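You operate a simulated robot arm through the tools that you are given. There is no shell and no other tool.

You are at the controls of a simulated two-armed robot. One attempt, no reset.

TASK
Push the teal tab tube into the lever press's earpiece and lock it.
Fine: hold the press; swing the lever over, then back; tug the tube to prove it.
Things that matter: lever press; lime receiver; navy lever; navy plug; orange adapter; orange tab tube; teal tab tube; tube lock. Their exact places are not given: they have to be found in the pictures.

It is judged by the outcome, as a careful person would: the job done as asked, and still so three seconds after it is handed in. It fails if anything else is knocked over, pushed out of place, dropped, spilled or broken.

THE ROBOT
Two 7-joint arms with two-finger parallel grippers on one trunk, on a base that drives. Base frame: it is fixed to the floor where the robot stands at the start and does not move with it; the origin is under the middle of the robot, x ahead of it, y to its left, z up. Units: mm, rad, N and s.
The left shoulder is at the start at [50, 161, 1098], the right one opposite. With the tool pointing down near the work surface each hand reaches from about 200 to 680 mm from the robot's upright axis, wherever it stands, measured 20 degrees to its own side. Places, roughly: lever press [1250, -1500, 1000]; lime receiver [1500, -1750, 1000]; navy lever [1300, -1700, 1000]; navy plug [1500, -1750, 1000]; orange adapter [-750, 1000, 1000]; teal tab tube [1500, -1750, 1000]; tube lock [1300, -1600, 1000]. Payload 3.43 kg a hand.
The tool frame of a hand sits at the grasp point between the pads (the TCP): z along the fingers, y along the line on which they close. The tips reach 30 mm beyond it. The gripper opens to 94 mm. The fingers are 28 mm wide and 10 mm thick; the gripper's body (50 by 96 mm) begins 55 mm behind the TCP.
Orientation is that of the tool frame in the base frame, as a unit quaternion [x, y, z, w]. With the fingers straight down and closing along the base's y, the tool's x points along the base's -x, its y along +y and its z along -z.

THE INTERFACE
- The arms move only by the tool apply_moves. It takes "left_motion", "right_motion" or both (then of equal length, played together; a hand with none holds still); each is a list that holds one entry, the list of rows, each a list of 7 numbers: the shift along the base's x, y, z in mm, then the turn, a rotation vector about the base's x, y, z in rad, then the closure, from 0 (fully open) to 1 (shut). In form: [[[dx, dy, dz, ax, ay, az, jaw], ...]]. A call has 1 to 20 rows; each row shifts and turns the commanded pose from where the row before left it. A row lasts 0.2 s, in which the tool goes at most 50 mm and 0.15 rad; a call with a longer step from one row to the next is refused whole, and so is a gripper value outside its range. A pose out of reach is approached as far as the arm can. The call stops where the force on the tool passes 50 N (or 10 N more than at its start, if that is more) or the arm is blocked; 0.2 s more then pass. Each finger travels about 45 mm/s and halts on what it meets, pressing with about 34 N; the grip force reading is that of the motor and also rises with nothing between the fingers. The clock runs only during rows and for 0.2 s after the last one: add rows that do not move to give the fingers time. The reply holds the time, the measured pose of the TCP, the force on the tool along the base axes, the opening and the grip force, in the units named above and with some noise, with the torque about the TCP (base axes, N m) and any sound that the robot's microphone picked up, and new pictures: "pictures" is both (left out), scene, wrist or none (wrist: the cameras of the hands that moved).
- Cameras (640 x 400 px; columns grow to the right, rows downward): "scene" is now at [133.2, -1.8, 1259.2]; the picture's right is [-0.04, -1.00, 0.00], its down [-0.19, 0.01, -0.98] and it looks along [0.98, -0.04, -0.19] (base axes); focal length 239 px, centre (320, 200). "left" rides on the left gripper at [76, -14, -103] in its tool frame; the picture's right is [0.18, 0.98, 0.00], its down [-0.75, 0.14, -0.64] and it looks along [-0.63, 0.12, 0.77] (tool axes); focal length 243 px, centre (320, 200). "right" rides on the right gripper at [76, 14, -103] in its tool frame; the picture's right is [-0.18, 0.98, 0.00], its down [-0.75, -0.14, -0.64] and it looks along [-0.63, -0.12, 0.77] (tool axes); focal length 243 px, centre (320, 200).
- lift_body(by): slides the trunk up (or, below 0, down) by that many mm; the arms and the scene camera ride with it, the base frame stays. It gives what a move gives, with no picture.
- steer(legs): drives the robot by 1 to 6 legs, each [ahead, left, turn to the left] in mm, mm and rad, along the robot's own axes; the way and the turn of a leg run together, so that a leg with both is an arc; at most 1500 mm and 3.142 rad a leg. The arms and the cameras ride along, it lands a little off, and it stops where it bumps. It gives what a move gives, and a new picture of the scene camera.
- turn_head(pan, tilt): turns the head with the scene camera to pan (to the left, within 1.396 rad either way) and tilt (down, from -0.506 to 1.204), counted from straight ahead of the robot. It gives what a move gives, and a new picture of the scene camera.
- point_at(camera, pixels): for up to 12 pixels [column, row] of the newest picture of that camera ("zoom" is the newest enlarged one), the place [x, y, z] in the base frame of the surface seen there, good to about 2 mm. No time passes.
- close_up(camera, box): a new picture of the part [left, top, right, bottom] of that camera's present view, enlarged. No time passes.
- finish_job(): hands the job in; it is judged then, once.

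Unless the task says otherwise, let go and move clear before handing in.

The tools are called after ">>>" by a JSON object that holds its "op" and its "data". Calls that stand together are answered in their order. apply_moves: Moves the arms, as the interface text tells. Its arguments: {"type":"object","properties":{"left_motion":{"type":"array"},"right_motion":{"type":"array"},"pictures":{"type":"string","enum":["both","scene","wrist","none"]}},"required":[]} The other tools are called the same way: lift_body (by) slides the trunk up or down; steer (legs) drives the base; turn_head (pan, tilt) turns the head that bears the scene camera; point_at (camera, pixels) gives the place of the surface under pixels of a picture; close_up (camera, box) takes an enlarged picture of a part of a camera's view; finish_job () hands the job in.

At the start:

```text
t: 0.0
left_tcp_pos: [381.3, 150.2, 1161.5]
left_orientation: [0.001, 1.0, 0.0, 0.0]
left_ft_force: [0.2, -0.1, 0.8]
left_torque: [0.0, 0.0, 0.01]
left_gripper_width: 93.9
left_grip_force: 0.1
right_tcp_pos: [311.5, -151.5, 1210.2]
right_orientation: [-0.001, 1.0, 0.001, 0.0]
right_ft_force: [-1.2, 1.0, -0.7]
right_torque: [-0.04, 0.02, 0.0]
right_gripper_width: 93.9
right_grip_force: 0.0
trunk travel left (down, up): [-125.0, 142.0]
robot x, y, heading: [-1.2, 2.1, 0.004]
head pan, tilt: [-0.044, 0.19]
```

scene: 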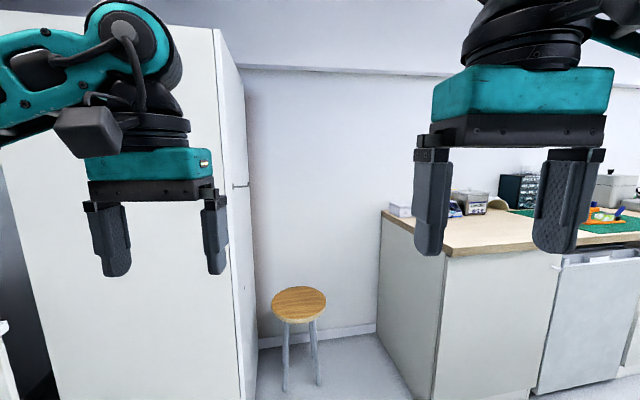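
right: 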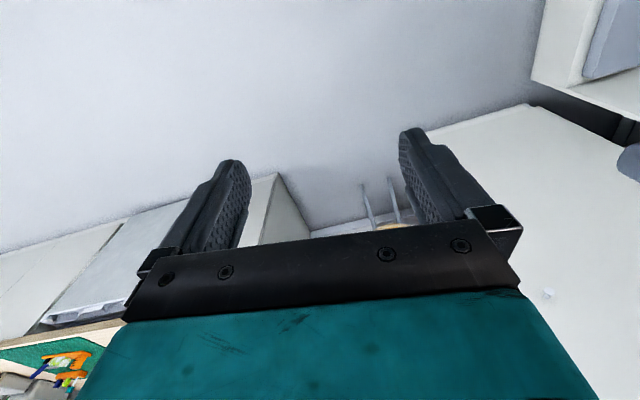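
left: 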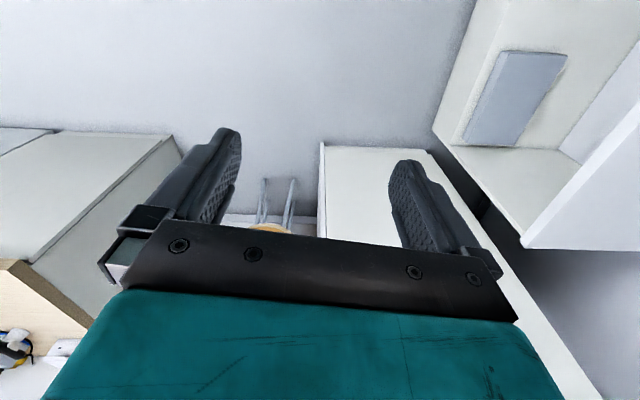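

The scene picture shows a counter on the right, with something orange on a green mat near (605, 215). I turn the head to the right to look at it.

>>> {"op": "turn_head", "data": {"pan": -0.85, "tilt": 0.2}}

```text
t: 1.1
left_tcp_pos: [381.0, 149.6, 1161.2]
left_orientation: [0.001, 1.0, 0.0, 0.001]
left_ft_force: [0.3, 0.7, 0.1]
left_torque: [0.01, 0.03, -0.01]
left_gripper_width: 93.9
left_grip_force: 0.1
right_tcp_pos: [311.1, -151.8, 1210.4]
right_orientation: [0.0, 1.0, 0.001, 0.0]
right_ft_force: [0.4, -0.2, -0.7]
right_torque: [0.03, 0.0, -0.01]
right_gripper_width: 94.1
right_grip_force: 0.0
trunk travel left (down, up): [-125.0, 142.0]
robot x, y, heading: [1.6, 0.5, -0.001]
head pan, tilt: [-0.85, 0.201]
```

scene: 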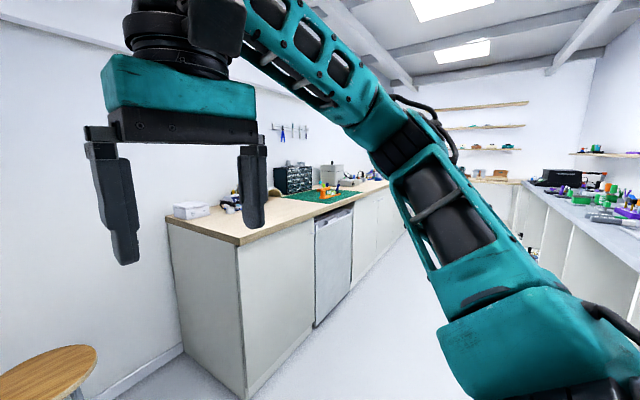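

>>> {"op": "close_up", "data": {"camera": "scene", "box": [160, 140, 420, 300]}}

>>> {"op": "point_at", "data": {"camera": "scene", "pixels": [[168, 218], [238, 243], [330, 192], [320, 200], [300, 215], [375, 183], [222, 395], [350, 210], [388, 184]]}}

```text
2.46 times, centred on (290, 220) of scene
```

zoom: 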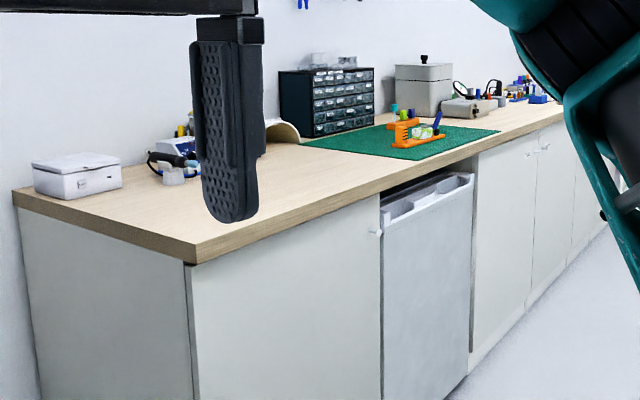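

```text
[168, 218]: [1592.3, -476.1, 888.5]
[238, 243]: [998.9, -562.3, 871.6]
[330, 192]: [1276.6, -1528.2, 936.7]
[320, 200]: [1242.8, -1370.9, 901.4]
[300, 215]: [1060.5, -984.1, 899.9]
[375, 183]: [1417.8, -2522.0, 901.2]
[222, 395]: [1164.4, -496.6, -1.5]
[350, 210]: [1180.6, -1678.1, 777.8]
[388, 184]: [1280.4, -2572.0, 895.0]
```

The press (orange) stands on a green mat at about (1277, -1528, 937), on a counter whose top is at z≈900 and which runs slightly askew. I look further right to check the way before driving.

>>> {"op": "turn_head", "data": {"pan": -1.39, "tilt": 0.5}}

```text
t: 2.1
left_tcp_pos: [381.6, 150.2, 1162.1]
left_orientation: [0.0, 1.0, 0.0, 0.001]
left_ft_force: [-0.5, 0.8, 0.3]
left_torque: [-0.03, 0.01, 0.02]
left_gripper_width: 93.9
left_grip_force: 0.1
right_tcp_pos: [312.0, -151.6, 1209.5]
right_orientation: [0.001, 1.0, 0.001, 0.0]
right_ft_force: [-0.2, -0.3, 0.7]
right_torque: [-0.02, 0.01, 0.0]
right_gripper_width: 94.1
right_grip_force: 0.0
trunk travel left (down, up): [-125.0, 142.0]
robot x, y, heading: [1.9, 3.2, 0.0]
head pan, tilt: [-1.389, 0.499]
```

scene: 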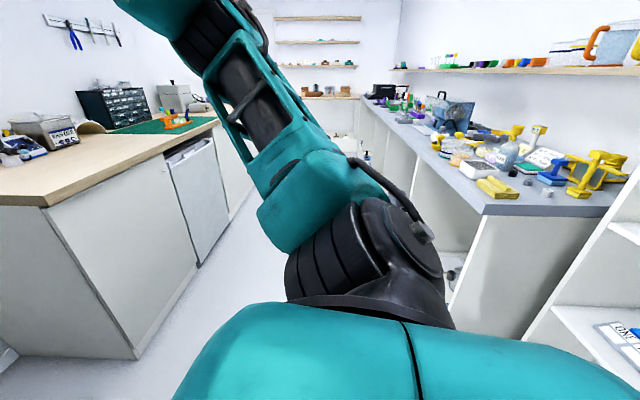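

A second bench stands on the right, with its corner near (483, 212). I measure the aisle between the two.

>>> {"op": "point_at", "data": {"camera": "scene", "pixels": [[483, 212], [455, 290], [400, 150], [45, 203], [135, 358], [200, 265], [215, 130], [440, 250], [230, 225], [420, 160], [450, 275]]}}

```text
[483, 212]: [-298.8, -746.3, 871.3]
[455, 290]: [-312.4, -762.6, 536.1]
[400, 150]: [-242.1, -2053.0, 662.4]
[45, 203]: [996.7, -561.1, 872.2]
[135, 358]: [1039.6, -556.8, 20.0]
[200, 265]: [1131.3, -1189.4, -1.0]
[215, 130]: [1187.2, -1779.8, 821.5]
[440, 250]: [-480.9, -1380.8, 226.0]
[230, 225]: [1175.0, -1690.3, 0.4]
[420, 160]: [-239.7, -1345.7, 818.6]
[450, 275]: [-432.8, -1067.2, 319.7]
```

The aisle between the benches is over 1.2 m wide. I drive forward 300 mm and then sideways to the right, to stand before the press.

>>> {"op": "steer", "data": {"legs": [[350, 0, 0], [0, -1450, 0]]}}

>>> {"op": "turn_head", "data": {"pan": 0.0, "tilt": 0.5}}

```text
t: 16.8
left_tcp_pos: [737.5, -1290.5, 1161.4]
left_orientation: [-0.002, 1.0, 0.0, 0.001]
left_ft_force: [0.7, 0.1, -0.5]
left_torque: [0.01, 0.02, 0.01]
left_gripper_width: 94.0
left_grip_force: 0.0
right_tcp_pos: [669.5, -1591.8, 1210.3]
right_orientation: [-0.001, 1.0, 0.001, 0.0]
right_ft_force: [-0.3, 0.4, -0.3]
right_torque: [-0.01, 0.0, -0.05]
right_gripper_width: 93.7
right_grip_force: 0.0
trunk travel left (down, up): [-125.0, 142.0]
robot x, y, heading: [356.6, -1444.8, 0.002]
head pan, tilt: [-1.389, 0.499]
```

scene: 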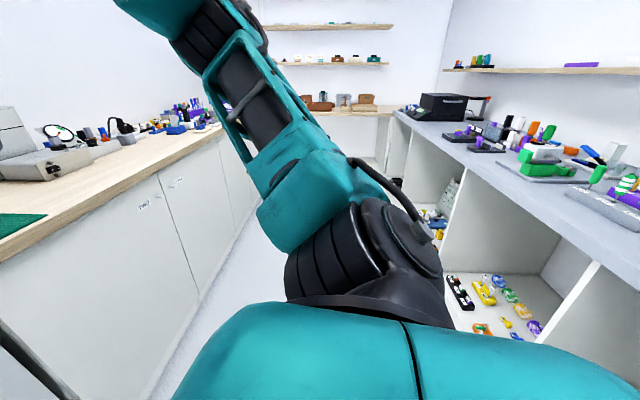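

```text
t: 18.3
left_tcp_pos: [737.2, -1289.9, 1160.9]
left_orientation: [-0.002, 1.0, -0.001, 0.001]
left_ft_force: [1.1, -0.1, 0.4]
left_torque: [0.03, -0.01, 0.02]
left_gripper_width: 94.1
left_grip_force: 0.0
right_tcp_pos: [669.5, -1592.6, 1210.1]
right_orientation: [-0.001, 1.0, -0.001, 0.0]
right_ft_force: [-0.4, 0.1, -1.0]
right_torque: [-0.03, 0.03, 0.04]
right_gripper_width: 94.2
right_grip_force: 0.1
trunk travel left (down, up): [-125.0, 142.0]
robot x, y, heading: [357.1, -1441.2, 0.005]
head pan, tilt: [0.0, 0.499]
```

scene: 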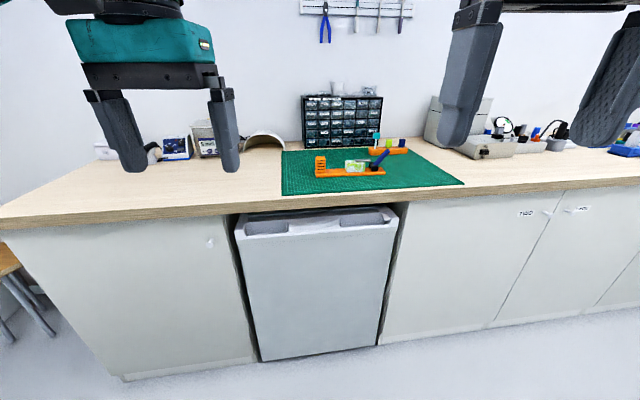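

>>> {"op": "close_up", "data": {"camera": "scene", "box": [272, 115, 472, 205]}}

>>> {"op": "point_at", "data": {"camera": "scene", "pixels": [[283, 196], [464, 184], [320, 165], [355, 165], [376, 162], [375, 142], [400, 148], [200, 220], [450, 195], [380, 172], [320, 176]]}}

```text
3.20 times, centred on (372, 160) of scene
```

zoom: 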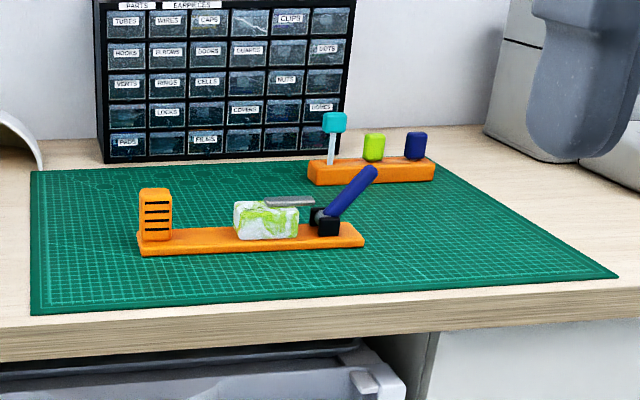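

```text
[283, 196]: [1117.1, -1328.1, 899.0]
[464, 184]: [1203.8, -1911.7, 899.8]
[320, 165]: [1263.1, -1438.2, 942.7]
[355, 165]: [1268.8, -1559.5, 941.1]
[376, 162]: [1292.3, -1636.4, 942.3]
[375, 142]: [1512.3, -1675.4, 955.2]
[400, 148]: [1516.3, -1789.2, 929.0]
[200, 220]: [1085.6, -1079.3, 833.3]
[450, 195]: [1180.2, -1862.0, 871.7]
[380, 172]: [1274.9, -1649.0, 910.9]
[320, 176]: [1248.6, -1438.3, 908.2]
```

The press lies on the green mat: an orange ribbed block at (1263,-1438), a lime/white block at (1269,-1560), a grey bar, and the navy lever at (1292,-1636). Behind it is the rack with the teal tube at (1512,-1675). I drive nearer and square up to the counter.

>>> {"op": "steer", "data": {"legs": [[400, -160, 0.145]]}}

>>> {"op": "turn_head", "data": {"pan": 0.0, "tilt": 0.75}}

```text
t: 21.0
left_tcp_pos: [1125.6, -1365.5, 1161.1]
left_orientation: [-0.076, 0.997, 0.001, 0.002]
left_ft_force: [0.2, -0.3, 0.5]
left_torque: [0.01, 0.02, -0.03]
left_gripper_width: 94.1
left_grip_force: 0.1
right_tcp_pos: [1103.0, -1673.6, 1209.7]
right_orientation: [-0.076, 0.997, 0.001, -0.001]
right_ft_force: [0.0, 0.5, -0.2]
right_torque: [0.04, -0.05, 0.0]
right_gripper_width: 93.8
right_grip_force: 0.1
trunk travel left (down, up): [-125.0, 142.0]
robot x, y, heading: [774.0, -1569.8, 0.147]
head pan, tilt: [0.0, 0.499]
```

scene: 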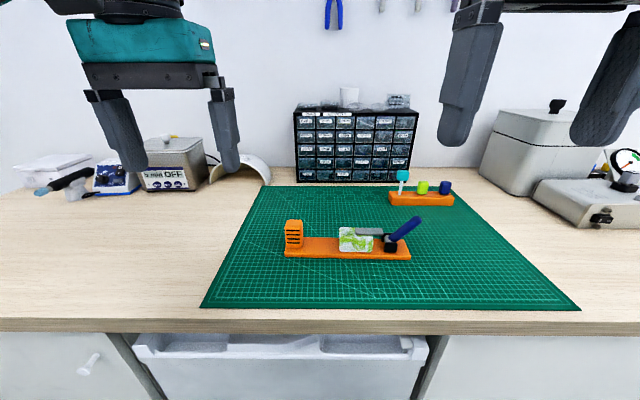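

```text
t: 21.7
left_tcp_pos: [1125.2, -1364.8, 1160.9]
left_orientation: [-0.076, 0.997, 0.0, 0.001]
left_ft_force: [0.0, 0.6, -0.5]
left_torque: [0.02, 0.01, 0.0]
left_gripper_width: 94.1
left_grip_force: 0.1
right_tcp_pos: [1101.4, -1673.1, 1209.7]
right_orientation: [-0.075, 0.997, 0.001, 0.0]
right_ft_force: [-0.2, -0.1, 0.1]
right_torque: [0.02, -0.01, 0.02]
right_gripper_width: 94.1
right_grip_force: 0.1
trunk travel left (down, up): [-125.0, 142.0]
robot x, y, heading: [772.7, -1571.3, 0.15]
head pan, tilt: [0.0, 0.75]
```

scene: 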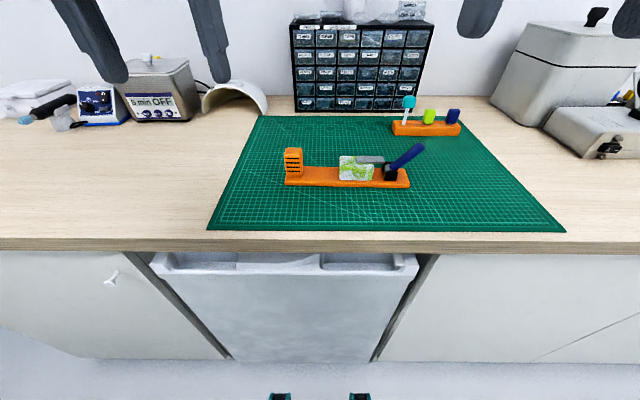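

>>> {"op": "close_up", "data": {"camera": "scene", "box": [275, 135, 435, 195]}}

>>> {"op": "close_up", "data": {"camera": "scene", "box": [380, 85, 480, 145]}}

>>> {"op": "close_up", "data": {"camera": "scene", "box": [335, 140, 431, 194]}}

```text
4.00 times, centred on (355, 165) of scene
```

zoom: 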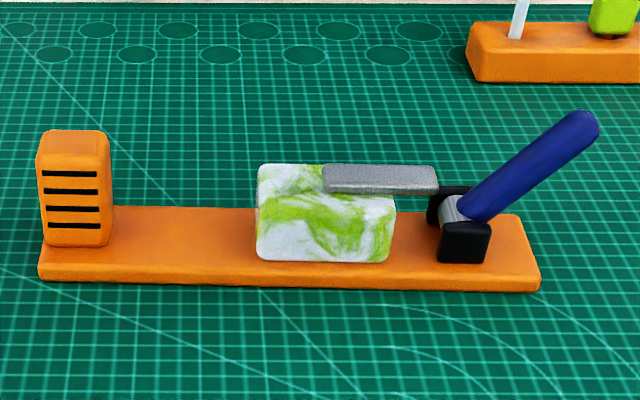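

```text
6.40 times, centred on (430, 115) of scene
```

zoom: 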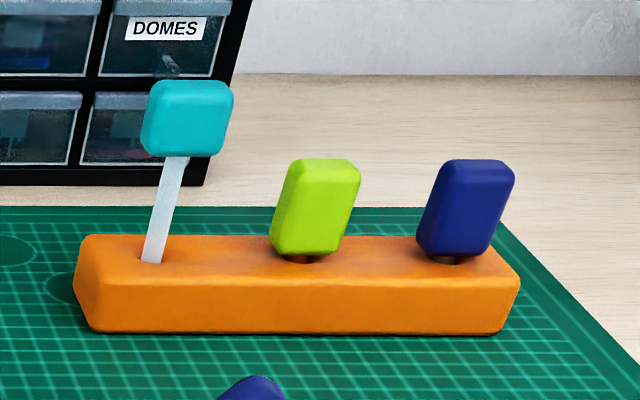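

```text
6.67 times, centred on (383, 167) of scene
```

zoom: 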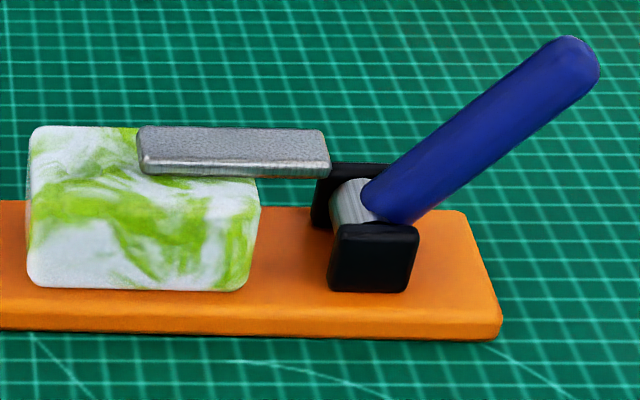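

I can see the press well: ribbed block at left, marbled lime/white earpiece, grey bar lying over it, black cheeks with the navy lever; the teal tube leans in the rack behind. I check some coordinates, including the base front at the bottom of the picture and the tube.

>>> {"op": "point_at", "data": {"camera": "scene", "pixels": [[280, 396], [360, 396], [408, 102], [405, 118], [293, 160], [348, 164], [370, 159], [385, 160], [415, 148], [390, 175], [300, 180], [405, 180]]}}

>>> {"op": "turn_head", "data": {"pan": 0.0, "tilt": 1.2}}

```text
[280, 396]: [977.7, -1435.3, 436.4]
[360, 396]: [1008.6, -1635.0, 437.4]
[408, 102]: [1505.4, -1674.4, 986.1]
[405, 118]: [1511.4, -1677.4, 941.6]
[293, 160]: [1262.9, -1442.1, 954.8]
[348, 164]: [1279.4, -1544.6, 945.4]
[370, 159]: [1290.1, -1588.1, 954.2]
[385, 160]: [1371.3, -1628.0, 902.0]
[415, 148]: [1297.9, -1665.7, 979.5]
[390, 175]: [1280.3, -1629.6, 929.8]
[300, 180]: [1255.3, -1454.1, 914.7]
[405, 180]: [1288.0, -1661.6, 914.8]
```

```text
t: 22.6
left_tcp_pos: [1124.5, -1365.0, 1161.2]
left_orientation: [-0.076, 0.997, 0.0, 0.0]
left_ft_force: [0.2, -0.1, -0.6]
left_torque: [0.01, 0.01, 0.0]
left_gripper_width: 94.0
left_grip_force: 0.0
right_tcp_pos: [1101.7, -1672.7, 1210.8]
right_orientation: [-0.076, 0.997, 0.0, 0.0]
right_ft_force: [-0.2, -0.3, 1.4]
right_torque: [-0.01, 0.0, -0.01]
right_gripper_width: 93.8
right_grip_force: 0.0
trunk travel left (down, up): [-125.0, 142.0]
robot x, y, heading: [772.4, -1569.9, 0.154]
head pan, tilt: [0.0, 1.201]
```

scene: 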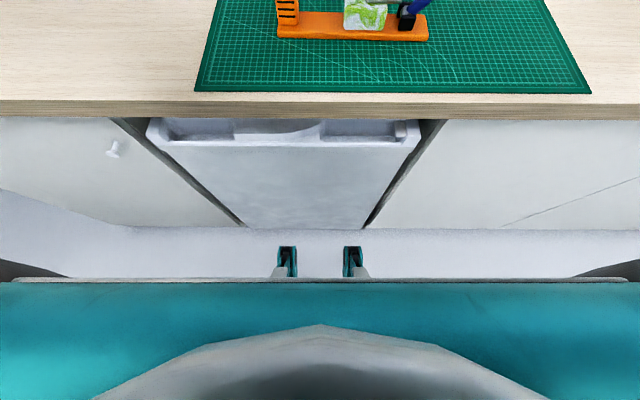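

>>> {"op": "point_at", "data": {"camera": "scene", "pixels": [[290, 250], [355, 250], [170, 130], [400, 130], [283, 150], [283, 200], [300, 112], [20, 270], [620, 270], [320, 280]]}}

```text
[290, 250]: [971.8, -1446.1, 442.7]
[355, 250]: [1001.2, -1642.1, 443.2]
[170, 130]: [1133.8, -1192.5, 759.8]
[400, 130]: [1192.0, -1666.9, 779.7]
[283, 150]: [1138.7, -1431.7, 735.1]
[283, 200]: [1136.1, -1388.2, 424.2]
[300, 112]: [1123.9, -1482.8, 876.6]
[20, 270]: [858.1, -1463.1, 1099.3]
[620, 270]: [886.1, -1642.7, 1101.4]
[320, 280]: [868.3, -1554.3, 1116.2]
```

The edge of the counter is about 120 mm ahead of the robot's front. I swing both hands to look along the press from its left and from its right, keeping high and clear.

>>> {"op": "apply_moves", "data": {"left_motion": [[[6.8, 5.9, -6.0, 0, 0, -0.1427, 0], [6.8, 5.9, -6.0, 0, 0, -0.1427, 0], [6.8, 5.9, -6.0, 0, 0, -0.1427, 0], [6.8, 5.9, -6.0, 0, 0, -0.1427, 0], [6.8, 5.9, -6.0, 0, 0, -0.1427, 0], [6.8, 5.9, -6.0, 0, 0, -0.1427, 0], [6.8, 5.9, -6.0, 0, 0, -0.1427, 0], [6.8, 5.9, -6.0, 0, 0, -0.1427, 0], [6.8, 5.9, -6.0, 0, 0, -0.1427, 0], [6.8, 5.9, -6.0, 0, 0, -0.1427, 0], [6.8, 5.9, -6.0, 0, 0, -0.1427, 0]]], "right_motion": [[[18, -20.6, -10, 0, 0, 0.1427, 0], [18, -20.6, -10, 0, 0, 0.1427, 0], [18, -20.6, -10, 0, 0, 0.1427, 0], [18, -20.6, -10, 0, 0, 0.1427, 0], [18, -20.6, -10, 0, 0, 0.1427, 0], [18, -20.6, -10, 0, 0, 0.1427, 0], [18, -20.6, -10, 0, 0, 0.1427, 0], [18, -20.6, -10, 0, 0, 0.1427, 0], [18, -20.6, -10, 0, 0, 0.1427, 0], [18, -20.6, -10, 0, 0, 0.1427, 0], [18, -20.6, -10, 0, 0, 0.1427, 0]]]}}

>>> {"op": "turn_head", "data": {"pan": 0.0, "tilt": 0.75}}

```text
t: 25.0
left_tcp_pos: [1057.5, -1425.2, 1065.1]
left_orientation: [0.651, 0.759, -0.001, 0.0]
left_ft_force: [1.0, -0.2, -0.4]
left_torque: [0.02, -0.02, -0.01]
left_gripper_width: 94.1
left_grip_force: 0.2
left hand out of reach, approached as far as the arm can: row 7, 8, 9, 10, 11
right_tcp_pos: [1057.5, -1690.0, 1049.1]
right_orientation: [0.758, -0.652, 0.0, 0.0]
right_ft_force: [0.3, -0.5, 0.9]
right_torque: [0.02, 0.02, -0.02]
right_gripper_width: 93.9
right_grip_force: 0.1
right hand out of reach, approached as far as the arm can: row 6, 7, 8, 9, 10, 11
trunk travel left (down, up): [-125.0, 142.0]
robot x, y, heading: [771.2, -1569.6, 0.153]
head pan, tilt: [0.0, 1.201]
```

scene: 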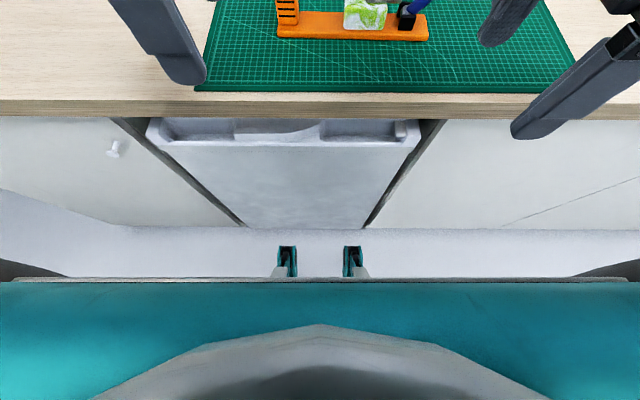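
right: 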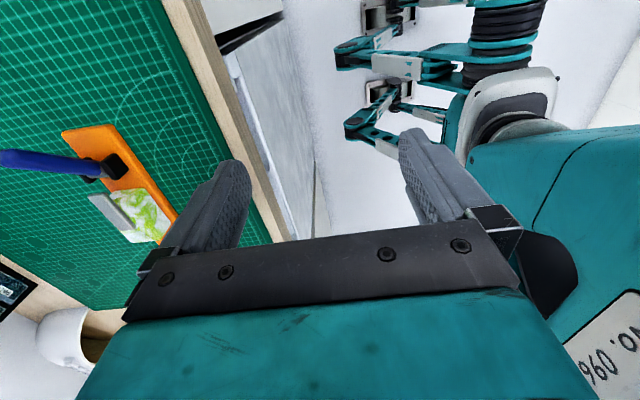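
left: 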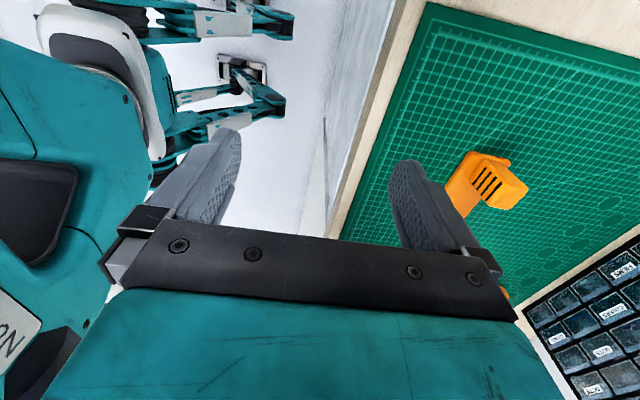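

```text
t: 25.9
left_tcp_pos: [1057.1, -1425.3, 1065.4]
left_orientation: [0.65, 0.76, -0.001, 0.0]
left_ft_force: [1.2, -0.8, -0.4]
left_torque: [0.04, 0.01, 0.02]
left_gripper_width: 94.1
left_grip_force: 0.0
right_tcp_pos: [1057.9, -1689.0, 1048.7]
right_orientation: [0.758, -0.652, 0.0, 0.0]
right_ft_force: [-0.4, -0.5, 0.5]
right_torque: [-0.01, -0.01, 0.03]
right_gripper_width: 93.9
right_grip_force: 0.1
trunk travel left (down, up): [-125.0, 142.0]
robot x, y, heading: [771.0, -1571.2, 0.158]
head pan, tilt: [0.0, 0.75]
```

scene: 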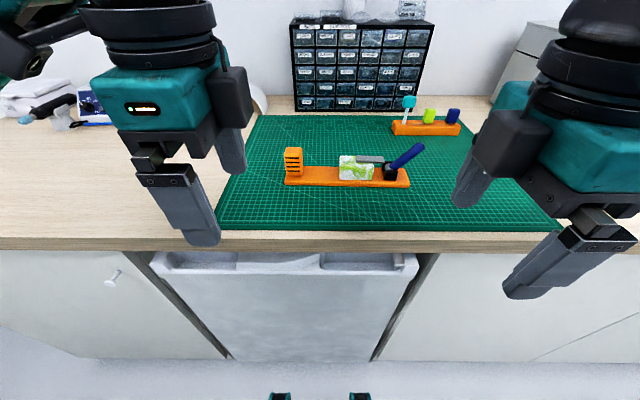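

The views from the side are poor and the turned wrists cannot reach far, so I turn them back. First I zoom the scene camera on the earpiece (348,168) and the lever (392,165).

>>> {"op": "close_up", "data": {"camera": "scene", "box": [332, 145, 380, 190]}}

>>> {"op": "close_up", "data": {"camera": "scene", "box": [362, 138, 430, 192]}}

>>> {"op": "close_up", "data": {"camera": "right", "box": [0, 100, 190, 260]}}

>>> {"op": "close_up", "data": {"camera": "left", "box": [430, 130, 560, 260]}}

```text
8.89 times, centred on (356, 168) of scene
```

zoom: 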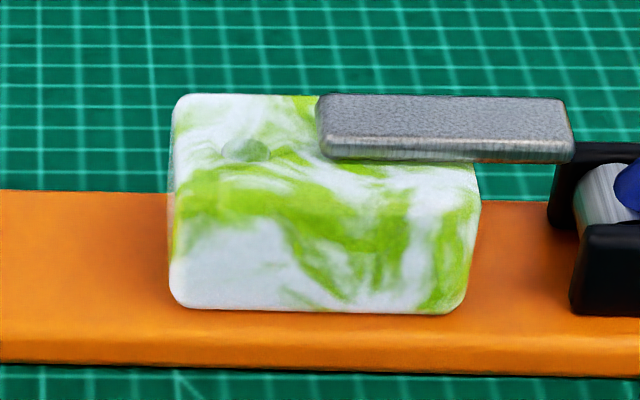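

```text
7.41 times, centred on (396, 165) of scene
```

zoom: 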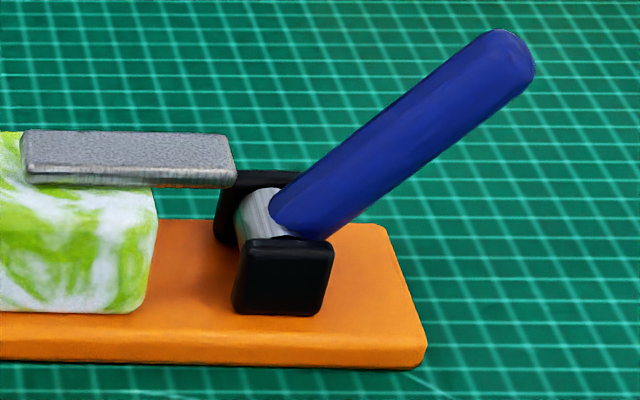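

```text
2.50 times, centred on (95, 180) of right
```

zoom: 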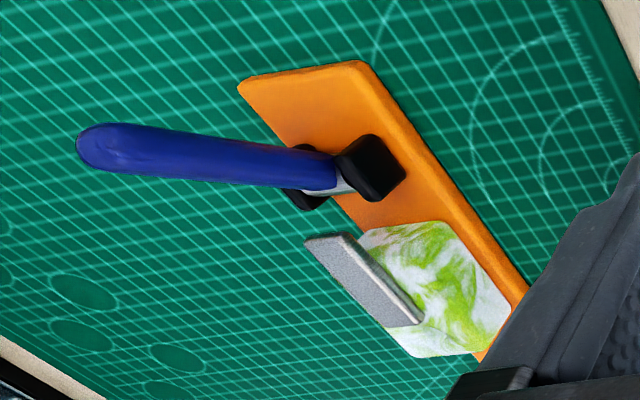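

```text
3.08 times, centred on (495, 195) of left
```

zoom: 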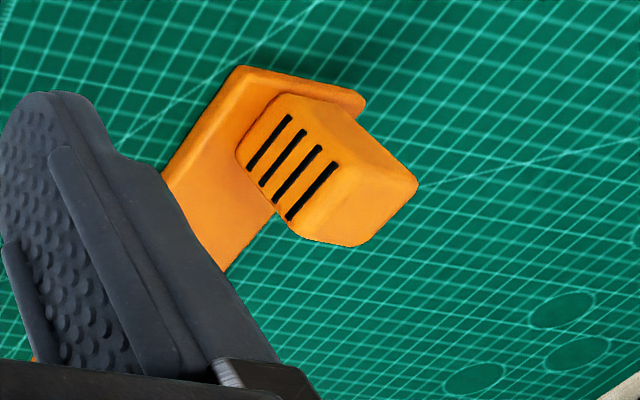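

A faint round bore shows on the earpiece's top at about (350,162), left of the grey lock bar. I turn both wrists back to their first orientation and raise them, then measure.

>>> {"op": "apply_moves", "data": {"left_motion": [[[0, 6, 8, 0, 0, 0.1427, 0], [0, 6, 8, 0, 0, 0.1427, 0], [0, 6, 8, 0, 0, 0.1427, 0], [0, 6, 8, 0, 0, 0.1427, 0], [0, 6, 8, 0, 0, 0.1427, 0], [0, 6, 8, 0, 0, 0.1427, 0], [0, 6, 8, 0, 0, 0.1427, 0], [0, 6, 8, 0, 0, 0.1427, 0], [0, 6, 8, 0, 0, 0.1427, 0], [0, 6, 8, 0, 0, 0.1427, 0], [0, 6, 8, 0, 0, 0.1427, 0]]], "right_motion": [[[0, -6, 8, 0, 0, -0.1427, 0], [0, -6, 8, 0, 0, -0.1427, 0], [0, -6, 8, 0, 0, -0.1427, 0], [0, -6, 8, 0, 0, -0.1427, 0], [0, -6, 8, 0, 0, -0.1427, 0], [0, -6, 8, 0, 0, -0.1427, 0], [0, -6, 8, 0, 0, -0.1427, 0], [0, -6, 8, 0, 0, -0.1427, 0], [0, -6, 8, 0, 0, -0.1427, 0], [0, -6, 8, 0, 0, -0.1427, 0], [0, -6, 8, 0, 0, -0.1427, 0]]], "pictures": "scene"}}

```text
t: 28.3
left_tcp_pos: [1057.6, -1358.4, 1154.5]
left_orientation: [-0.078, 0.997, -0.001, -0.001]
left_ft_force: [-0.1, 0.2, -0.8]
left_torque: [-0.02, 0.0, 0.01]
left_gripper_width: 93.9
left_grip_force: 0.1
right_tcp_pos: [1057.5, -1757.0, 1137.6]
right_orientation: [-0.074, 0.997, 0.0, 0.001]
right_ft_force: [0.7, -0.5, 0.3]
right_torque: [0.01, -0.01, -0.03]
right_gripper_width: 94.0
right_grip_force: 0.1
trunk travel left (down, up): [-125.0, 142.0]
robot x, y, heading: [772.9, -1570.7, 0.147]
head pan, tilt: [0.0, 0.75]
```

scene: 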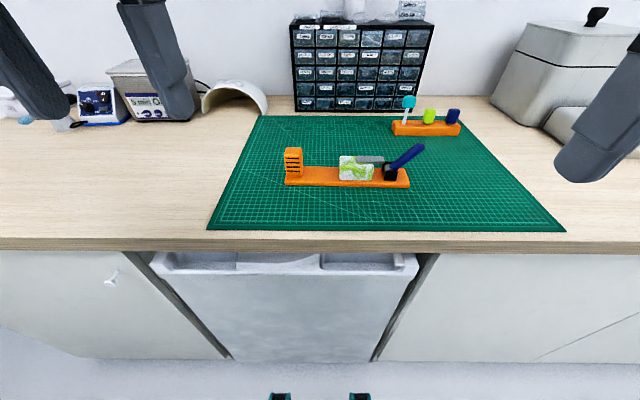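

>>> {"op": "close_up", "data": {"camera": "scene", "box": [332, 145, 380, 190]}}

>>> {"op": "point_at", "data": {"camera": "zoom", "pixels": [[246, 150], [230, 152], [262, 150], [190, 102], [180, 180], [460, 180], [330, 105], [560, 105], [325, 148], [565, 150], [180, 300], [450, 305]]}}

>>> {"op": "close_up", "data": {"camera": "scene", "box": [362, 138, 430, 192]}}

>>> {"op": "point_at", "data": {"camera": "zoom", "pixels": [[505, 60], [480, 45], [530, 70], [300, 210], [340, 220], [285, 275], [255, 180], [275, 180], [260, 215], [400, 355], [380, 235], [410, 130]]}}

>>> {"op": "close_up", "data": {"camera": "scene", "box": [275, 140, 335, 195]}}

>>> {"op": "point_at", "data": {"camera": "zoom", "pixels": [[130, 110], [280, 110], [205, 95], [125, 200], [130, 300], [290, 300], [205, 200], [125, 390], [320, 250], [280, 250]]}}

>>> {"op": "close_up", "data": {"camera": "scene", "box": [385, 88, 471, 142]}}

```text
8.89 times, centred on (356, 168) of scene
```

zoom: 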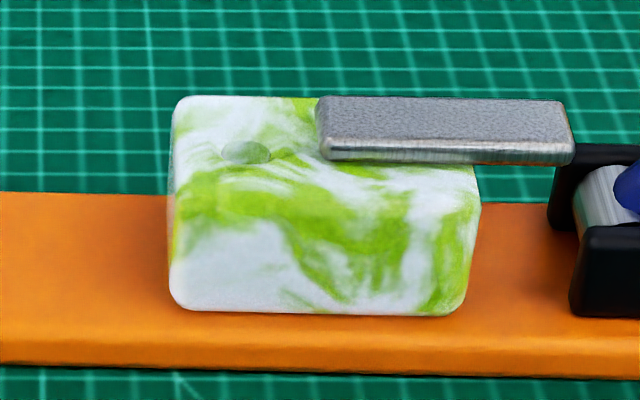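

```text
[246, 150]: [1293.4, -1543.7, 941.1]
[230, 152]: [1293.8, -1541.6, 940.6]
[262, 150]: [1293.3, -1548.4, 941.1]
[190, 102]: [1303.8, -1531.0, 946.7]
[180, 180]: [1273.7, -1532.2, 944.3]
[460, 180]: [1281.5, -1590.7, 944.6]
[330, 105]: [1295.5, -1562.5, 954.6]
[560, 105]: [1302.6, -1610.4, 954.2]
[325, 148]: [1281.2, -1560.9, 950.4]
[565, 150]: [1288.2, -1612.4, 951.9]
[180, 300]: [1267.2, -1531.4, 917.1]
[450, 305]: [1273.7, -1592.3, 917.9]
```

```text
7.41 times, centred on (396, 165) of scene
```

zoom: 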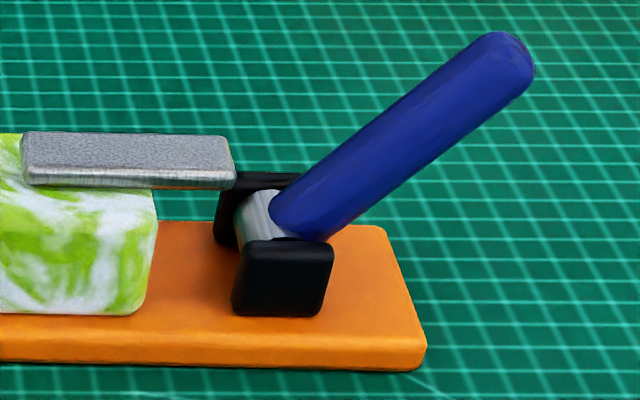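

```text
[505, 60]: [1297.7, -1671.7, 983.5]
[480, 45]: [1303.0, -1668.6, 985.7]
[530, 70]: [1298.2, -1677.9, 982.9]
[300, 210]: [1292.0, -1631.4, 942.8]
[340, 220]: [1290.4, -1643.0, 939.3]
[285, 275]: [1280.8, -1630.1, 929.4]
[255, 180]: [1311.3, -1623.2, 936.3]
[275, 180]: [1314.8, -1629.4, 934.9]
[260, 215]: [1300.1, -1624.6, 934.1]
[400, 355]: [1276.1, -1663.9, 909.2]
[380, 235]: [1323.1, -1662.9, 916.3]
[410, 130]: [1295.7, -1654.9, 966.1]
```

```text
7.27 times, centred on (305, 168) of scene
```

zoom: 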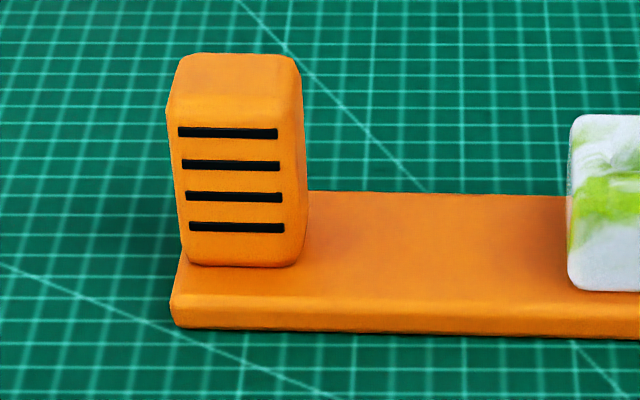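

```text
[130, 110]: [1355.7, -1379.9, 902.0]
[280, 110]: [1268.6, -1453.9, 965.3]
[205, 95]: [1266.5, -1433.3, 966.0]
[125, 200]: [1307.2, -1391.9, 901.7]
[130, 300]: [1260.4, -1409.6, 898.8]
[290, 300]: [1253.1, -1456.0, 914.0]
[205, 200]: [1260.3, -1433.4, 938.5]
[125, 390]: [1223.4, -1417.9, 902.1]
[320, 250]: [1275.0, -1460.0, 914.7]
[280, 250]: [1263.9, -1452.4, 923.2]
```

```text
7.41 times, centred on (428, 115) of scene
```

zoom: 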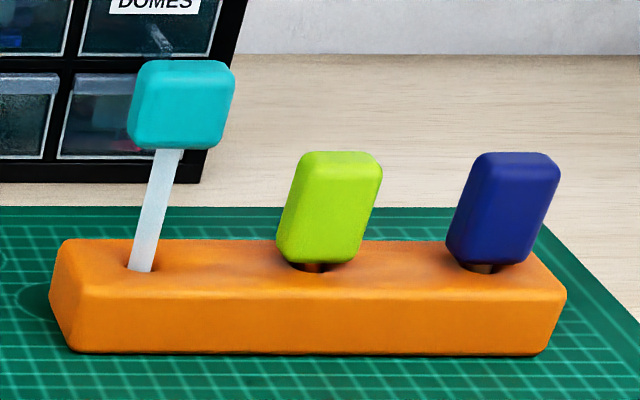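

The bore centre is around (1288,-1544,945) and the lock bar spans y −1560…−1613 at z≈950. Now I measure the teal tube, its neighbours and the rack.

>>> {"op": "point_at", "data": {"camera": "zoom", "pixels": [[140, 75], [225, 75], [180, 68], [135, 135], [215, 140], [178, 105], [165, 165], [145, 255], [340, 160], [335, 250], [300, 200], [100, 300]]}}

>>> {"op": "close_up", "data": {"camera": "scene", "box": [393, 90, 425, 130]}}

>>> {"op": "point_at", "data": {"camera": "zoom", "pixels": [[320, 200], [320, 100], [250, 250], [230, 320], [300, 60], [380, 100], [380, 160], [260, 160], [235, 355], [345, 200]]}}

```text
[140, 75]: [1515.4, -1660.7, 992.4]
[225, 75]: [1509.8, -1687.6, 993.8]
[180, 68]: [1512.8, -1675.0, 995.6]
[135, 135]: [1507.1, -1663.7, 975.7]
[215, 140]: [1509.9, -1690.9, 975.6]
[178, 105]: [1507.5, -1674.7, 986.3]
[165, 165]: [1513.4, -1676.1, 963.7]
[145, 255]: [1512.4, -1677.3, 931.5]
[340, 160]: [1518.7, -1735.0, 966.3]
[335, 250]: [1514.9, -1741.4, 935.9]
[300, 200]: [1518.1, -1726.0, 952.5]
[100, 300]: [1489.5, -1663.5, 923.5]
```

```text
10.00 times, centred on (409, 110) of scene
```

zoom: 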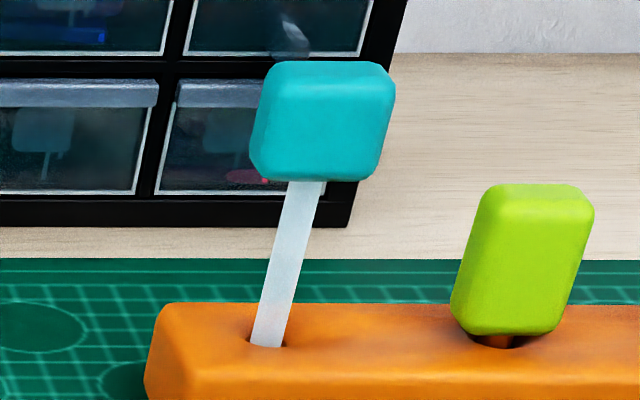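

```text
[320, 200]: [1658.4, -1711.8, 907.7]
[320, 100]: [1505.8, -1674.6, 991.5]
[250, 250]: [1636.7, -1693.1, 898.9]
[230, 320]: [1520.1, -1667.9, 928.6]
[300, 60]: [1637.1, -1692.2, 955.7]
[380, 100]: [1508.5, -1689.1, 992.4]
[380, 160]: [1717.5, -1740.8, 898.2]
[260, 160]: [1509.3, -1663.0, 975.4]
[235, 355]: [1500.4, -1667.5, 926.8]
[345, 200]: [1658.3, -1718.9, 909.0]
```

The teal head spans y −1661…−1691, z 971…996, with about 42 mm of stem showing above the rack; the lime piece's top (z≈967) is below the head. Before moving up to the counter I check the floor clearance ahead of the base.

>>> {"op": "turn_head", "data": {"pan": 0.0, "tilt": 1.2}}

>>> {"op": "point_at", "data": {"camera": "scene", "pixels": [[320, 270], [320, 240], [320, 215], [240, 270], [400, 270], [280, 270], [360, 270], [100, 250], [550, 250]]}}

```text
t: 29.2
left_tcp_pos: [1058.3, -1358.7, 1153.1]
left_orientation: [-0.076, 0.997, 0.001, 0.001]
left_ft_force: [0.7, -0.6, -0.2]
left_torque: [-0.03, -0.01, 0.01]
left_gripper_width: 94.0
left_grip_force: 0.1
right_tcp_pos: [1058.1, -1755.7, 1136.7]
right_orientation: [-0.076, 0.997, 0.0, 0.0]
right_ft_force: [-0.3, -0.3, -0.1]
right_torque: [-0.03, 0.02, -0.01]
right_gripper_width: 94.2
right_grip_force: 0.1
trunk travel left (down, up): [-125.0, 142.0]
robot x, y, heading: [772.2, -1569.2, 0.15]
head pan, tilt: [0.0, 1.201]
```

scene: 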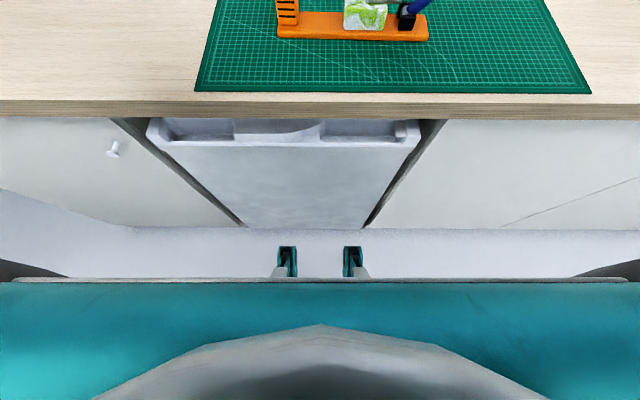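

```text
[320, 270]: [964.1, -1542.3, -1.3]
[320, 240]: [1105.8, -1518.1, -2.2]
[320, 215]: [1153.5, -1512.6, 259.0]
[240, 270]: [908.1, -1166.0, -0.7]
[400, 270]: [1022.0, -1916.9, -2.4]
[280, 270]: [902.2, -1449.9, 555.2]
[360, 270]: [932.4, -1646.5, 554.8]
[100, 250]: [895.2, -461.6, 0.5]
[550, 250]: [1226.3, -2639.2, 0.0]
```

The floor is free up to x≈1105 and the robot's foremost parts are near 1005, so I drive 85 mm forward.

>>> {"op": "steer", "data": {"legs": [[85, 0, 0]]}}

>>> {"op": "turn_head", "data": {"pan": 0.0, "tilt": 0.75}}

```text
t: 30.4
left_tcp_pos: [1122.2, -1350.5, 1152.6]
left_orientation: [-0.077, 0.997, -0.001, -0.002]
left_ft_force: [-0.1, 0.5, 0.7]
left_torque: [-0.02, 0.0, 0.02]
left_gripper_width: 94.3
left_grip_force: 0.1
right_tcp_pos: [1122.2, -1745.8, 1136.2]
right_orientation: [-0.075, 0.997, 0.0, 0.0]
right_ft_force: [-0.9, -0.6, -0.3]
right_torque: [0.03, -0.01, 0.0]
right_gripper_width: 93.6
right_grip_force: 0.1
trunk travel left (down, up): [-125.0, 142.0]
robot x, y, heading: [833.6, -1556.7, 0.153]
head pan, tilt: [0.0, 1.201]
stopped in leg 1: the robot was blocked; the commanded pose is now the measured one
```

scene: 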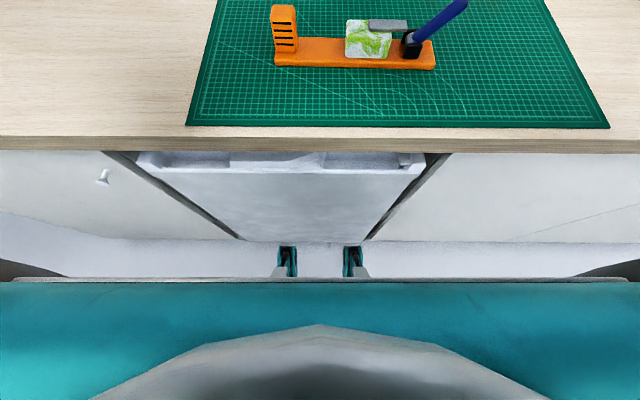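

```text
t: 31.2
left_tcp_pos: [1122.4, -1349.6, 1154.0]
left_orientation: [-0.077, 0.997, 0.0, -0.001]
left_ft_force: [-1.0, 0.1, 0.2]
left_torque: [0.01, 0.03, 0.03]
left_gripper_width: 94.2
left_grip_force: 0.1
right_tcp_pos: [1121.8, -1746.9, 1136.4]
right_orientation: [-0.075, 0.997, 0.001, 0.0]
right_ft_force: [-0.1, -0.7, 0.3]
right_torque: [-0.04, -0.02, 0.02]
right_gripper_width: 94.1
right_grip_force: 0.1
trunk travel left (down, up): [-125.0, 142.0]
robot x, y, heading: [833.1, -1559.2, 0.157]
head pan, tilt: [0.0, 0.75]
```

scene: 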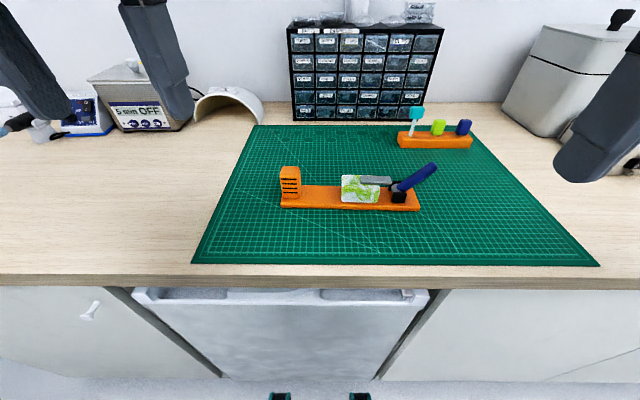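

The robot touched the counter after about 62 mm, so it stands as close as it can. I back off a few millimetres, then bring the right hand, tilted forward to extend its reach, above the teal tube with the jaw half closed.

>>> {"op": "steer", "data": {"legs": [[-6, 0, 0]]}}

>>> {"op": "apply_moves", "data": {"right_motion": [[[30, 5.5, -2, 0.0154, -0.099, 0, 0.2], [30, 5.5, -2, 0.0154, -0.099, 0, 0.45], [30, 5.5, -2, 0.0154, -0.099, 0, 0.45], [30, 5.5, -2, 0.0154, -0.099, 0, 0.45], [30, 5.5, -2, 0, 0, 0, 0.45], [30, 5.5, -2, 0, 0, 0, 0.45], [30, 5.5, -2, 0, 0, 0, 0.45], [30, 5.5, -2, 0, 0, 0, 0.45], [30, 5.5, -2, 0, 0, 0, 0.45], [30, 5.5, -2, 0, 0, 0, 0.45], [30, 5.5, -2, 0, 0, 0, 0.45]]]}}

```text
t: 32.0
left_tcp_pos: [1116.1, -1350.5, 1153.0]
left_orientation: [-0.076, 0.997, 0.0, 0.0]
left_ft_force: [-1.0, 0.1, -0.4]
left_torque: [-0.01, 0.05, 0.02]
left_gripper_width: 94.2
left_grip_force: 0.0
right_tcp_pos: [1115.6, -1748.5, 1135.0]
right_orientation: [-0.075, 0.997, 0.0, -0.001]
right_ft_force: [0.0, 0.0, 1.7]
right_torque: [0.02, 0.0, 0.01]
right_gripper_width: 94.0
right_grip_force: 0.1
trunk travel left (down, up): [-125.0, 142.0]
robot x, y, heading: [827.4, -1564.0, 0.151]
head pan, tilt: [0.0, 0.75]
```

scene: 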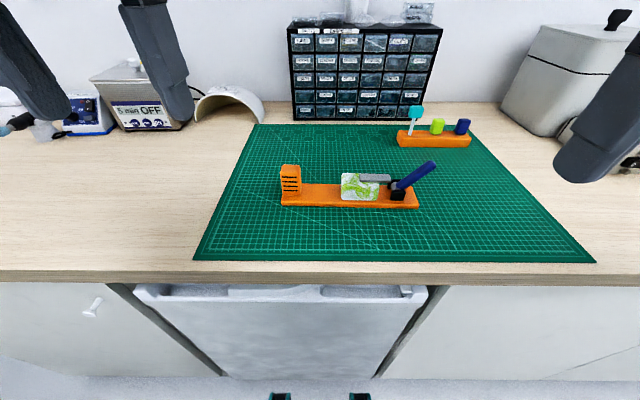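

```text
t: 34.4
left_tcp_pos: [1116.1, -1350.0, 1154.0]
left_orientation: [-0.077, 0.997, 0.0, -0.001]
left_ft_force: [-0.7, 0.6, -0.1]
left_torque: [0.01, -0.02, 0.0]
left_gripper_width: 94.1
left_grip_force: 0.0
right_tcp_pos: [1446.7, -1684.6, 1113.6]
right_orientation: [-0.074, 0.977, 0.016, 0.198]
right_ft_force: [-1.1, 0.4, 0.1]
right_torque: [0.02, 0.01, -0.02]
right_gripper_width: 51.5
right_grip_force: 0.1
trunk travel left (down, up): [-125.0, 142.0]
robot x, y, heading: [827.8, -1558.5, 0.153]
head pan, tilt: [0.0, 0.75]
```

scene: 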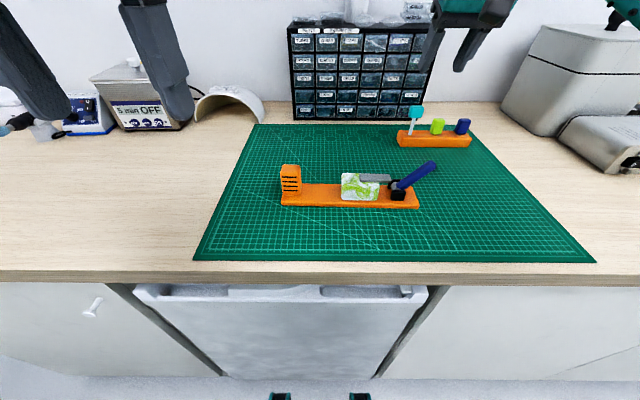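
right: 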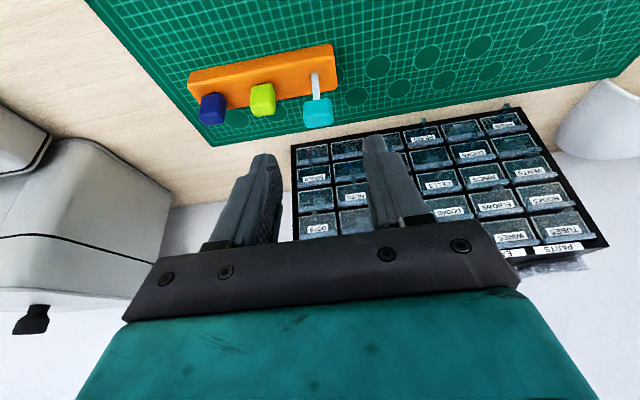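

The wrist picture (upside down) now shows the teal head at (317,112) with its stem at (315,85), lime at (262,100), navy at (213,108). I measure the head from this view.

>>> {"op": "close_up", "data": {"camera": "right", "box": [180, 30, 360, 150]}}

>>> {"op": "point_at", "data": {"camera": "right", "pixels": [[317, 112], [305, 105], [330, 105], [315, 85], [314, 76], [317, 100], [317, 122], [262, 100], [300, 70], [200, 80], [330, 118], [306, 120]]}}

```text
3.33 times, centred on (270, 90) of right
```

zoom: 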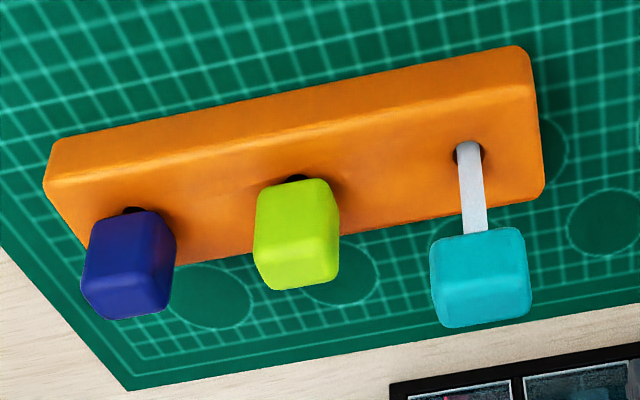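

```text
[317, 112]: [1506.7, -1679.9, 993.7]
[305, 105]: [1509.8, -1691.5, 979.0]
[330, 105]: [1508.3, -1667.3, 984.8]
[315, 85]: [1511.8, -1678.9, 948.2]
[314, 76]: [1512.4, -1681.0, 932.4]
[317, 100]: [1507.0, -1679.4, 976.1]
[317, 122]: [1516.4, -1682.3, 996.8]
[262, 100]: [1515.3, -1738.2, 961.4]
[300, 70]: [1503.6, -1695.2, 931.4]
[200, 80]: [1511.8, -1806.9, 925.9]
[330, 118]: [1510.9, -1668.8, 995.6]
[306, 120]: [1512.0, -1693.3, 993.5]
```

>>> {"op": "point_at", "data": {"camera": "zoom", "pixels": [[436, 265], [523, 255], [480, 262], [475, 200], [468, 150], [440, 310], [525, 305], [482, 322], [482, 300], [400, 330], [456, 155], [482, 155]]}}

>>> {"op": "close_up", "data": {"camera": "scene", "box": [395, 95, 435, 145]}}

```text
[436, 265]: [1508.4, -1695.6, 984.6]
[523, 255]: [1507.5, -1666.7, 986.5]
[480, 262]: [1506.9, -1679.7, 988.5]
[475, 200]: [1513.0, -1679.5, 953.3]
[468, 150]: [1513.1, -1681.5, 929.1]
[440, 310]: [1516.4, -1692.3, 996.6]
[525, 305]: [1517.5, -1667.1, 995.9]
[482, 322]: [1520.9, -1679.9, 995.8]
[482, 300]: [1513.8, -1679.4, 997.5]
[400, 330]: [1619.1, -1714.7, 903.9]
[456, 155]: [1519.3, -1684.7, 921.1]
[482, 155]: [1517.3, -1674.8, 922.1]
```

```text
8.00 times, centred on (415, 120) of scene
```

zoom: 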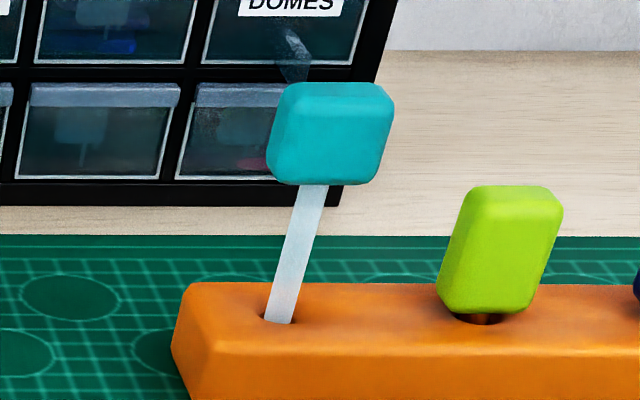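

>>> {"op": "point_at", "data": {"camera": "zoom", "pixels": [[272, 150], [388, 150], [330, 120], [330, 165], [300, 220], [282, 290], [285, 95], [380, 92], [330, 86], [290, 316]]}}

```text
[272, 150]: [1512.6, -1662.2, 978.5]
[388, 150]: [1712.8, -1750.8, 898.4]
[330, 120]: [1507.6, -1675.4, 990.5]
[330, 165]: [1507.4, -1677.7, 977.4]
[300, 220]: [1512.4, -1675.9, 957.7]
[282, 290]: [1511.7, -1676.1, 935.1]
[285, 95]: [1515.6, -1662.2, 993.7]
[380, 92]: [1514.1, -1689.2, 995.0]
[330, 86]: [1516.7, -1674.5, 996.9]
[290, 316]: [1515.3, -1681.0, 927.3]
```

Scene and wrist views agree on the head: x 1507–1523, y centre ≈ −1678, z 971–997. I move above it, fingers either side in y.

>>> {"op": "apply_moves", "data": {"right_motion": [[[20, 1.8, -20, 0, 0, 0, 0.45], [20, 1.8, -20, 0, 0, 0, 0.45], [21, 1.8, -20, 0, 0, 0, 0.45], [0, 0, 0, 0, 0, 0, 0.45]]]}}

```text
t: 35.4
left_tcp_pos: [1115.8, -1350.4, 1153.0]
left_orientation: [-0.077, 0.997, 0.0, -0.001]
left_ft_force: [-1.5, -0.5, -0.6]
left_torque: [0.0, 0.01, 0.02]
left_gripper_width: 93.9
left_grip_force: 0.0
right_tcp_pos: [1508.2, -1680.2, 1053.2]
right_orientation: [-0.074, 0.977, 0.015, 0.198]
right_ft_force: [0.5, -0.7, 0.7]
right_torque: [0.0, 0.02, 0.02]
right_gripper_width: 51.6
right_grip_force: 0.1
trunk travel left (down, up): [-125.0, 142.0]
robot x, y, heading: [827.7, -1563.1, 0.148]
head pan, tilt: [0.0, 0.75]
```

scene: 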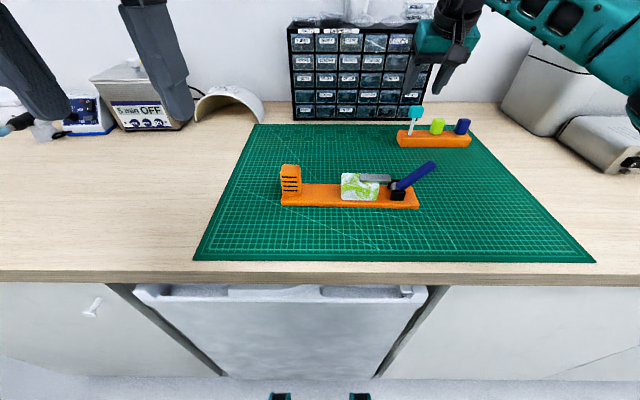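
right: 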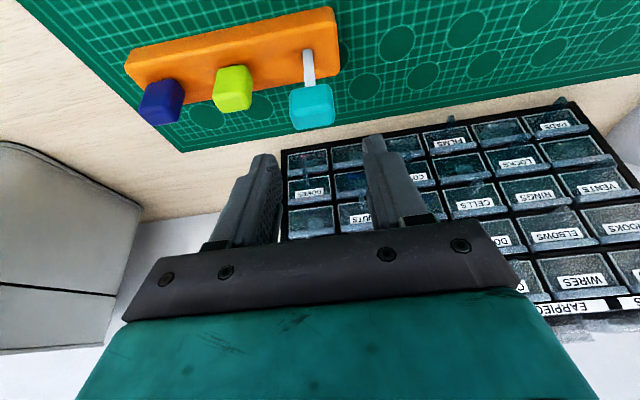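

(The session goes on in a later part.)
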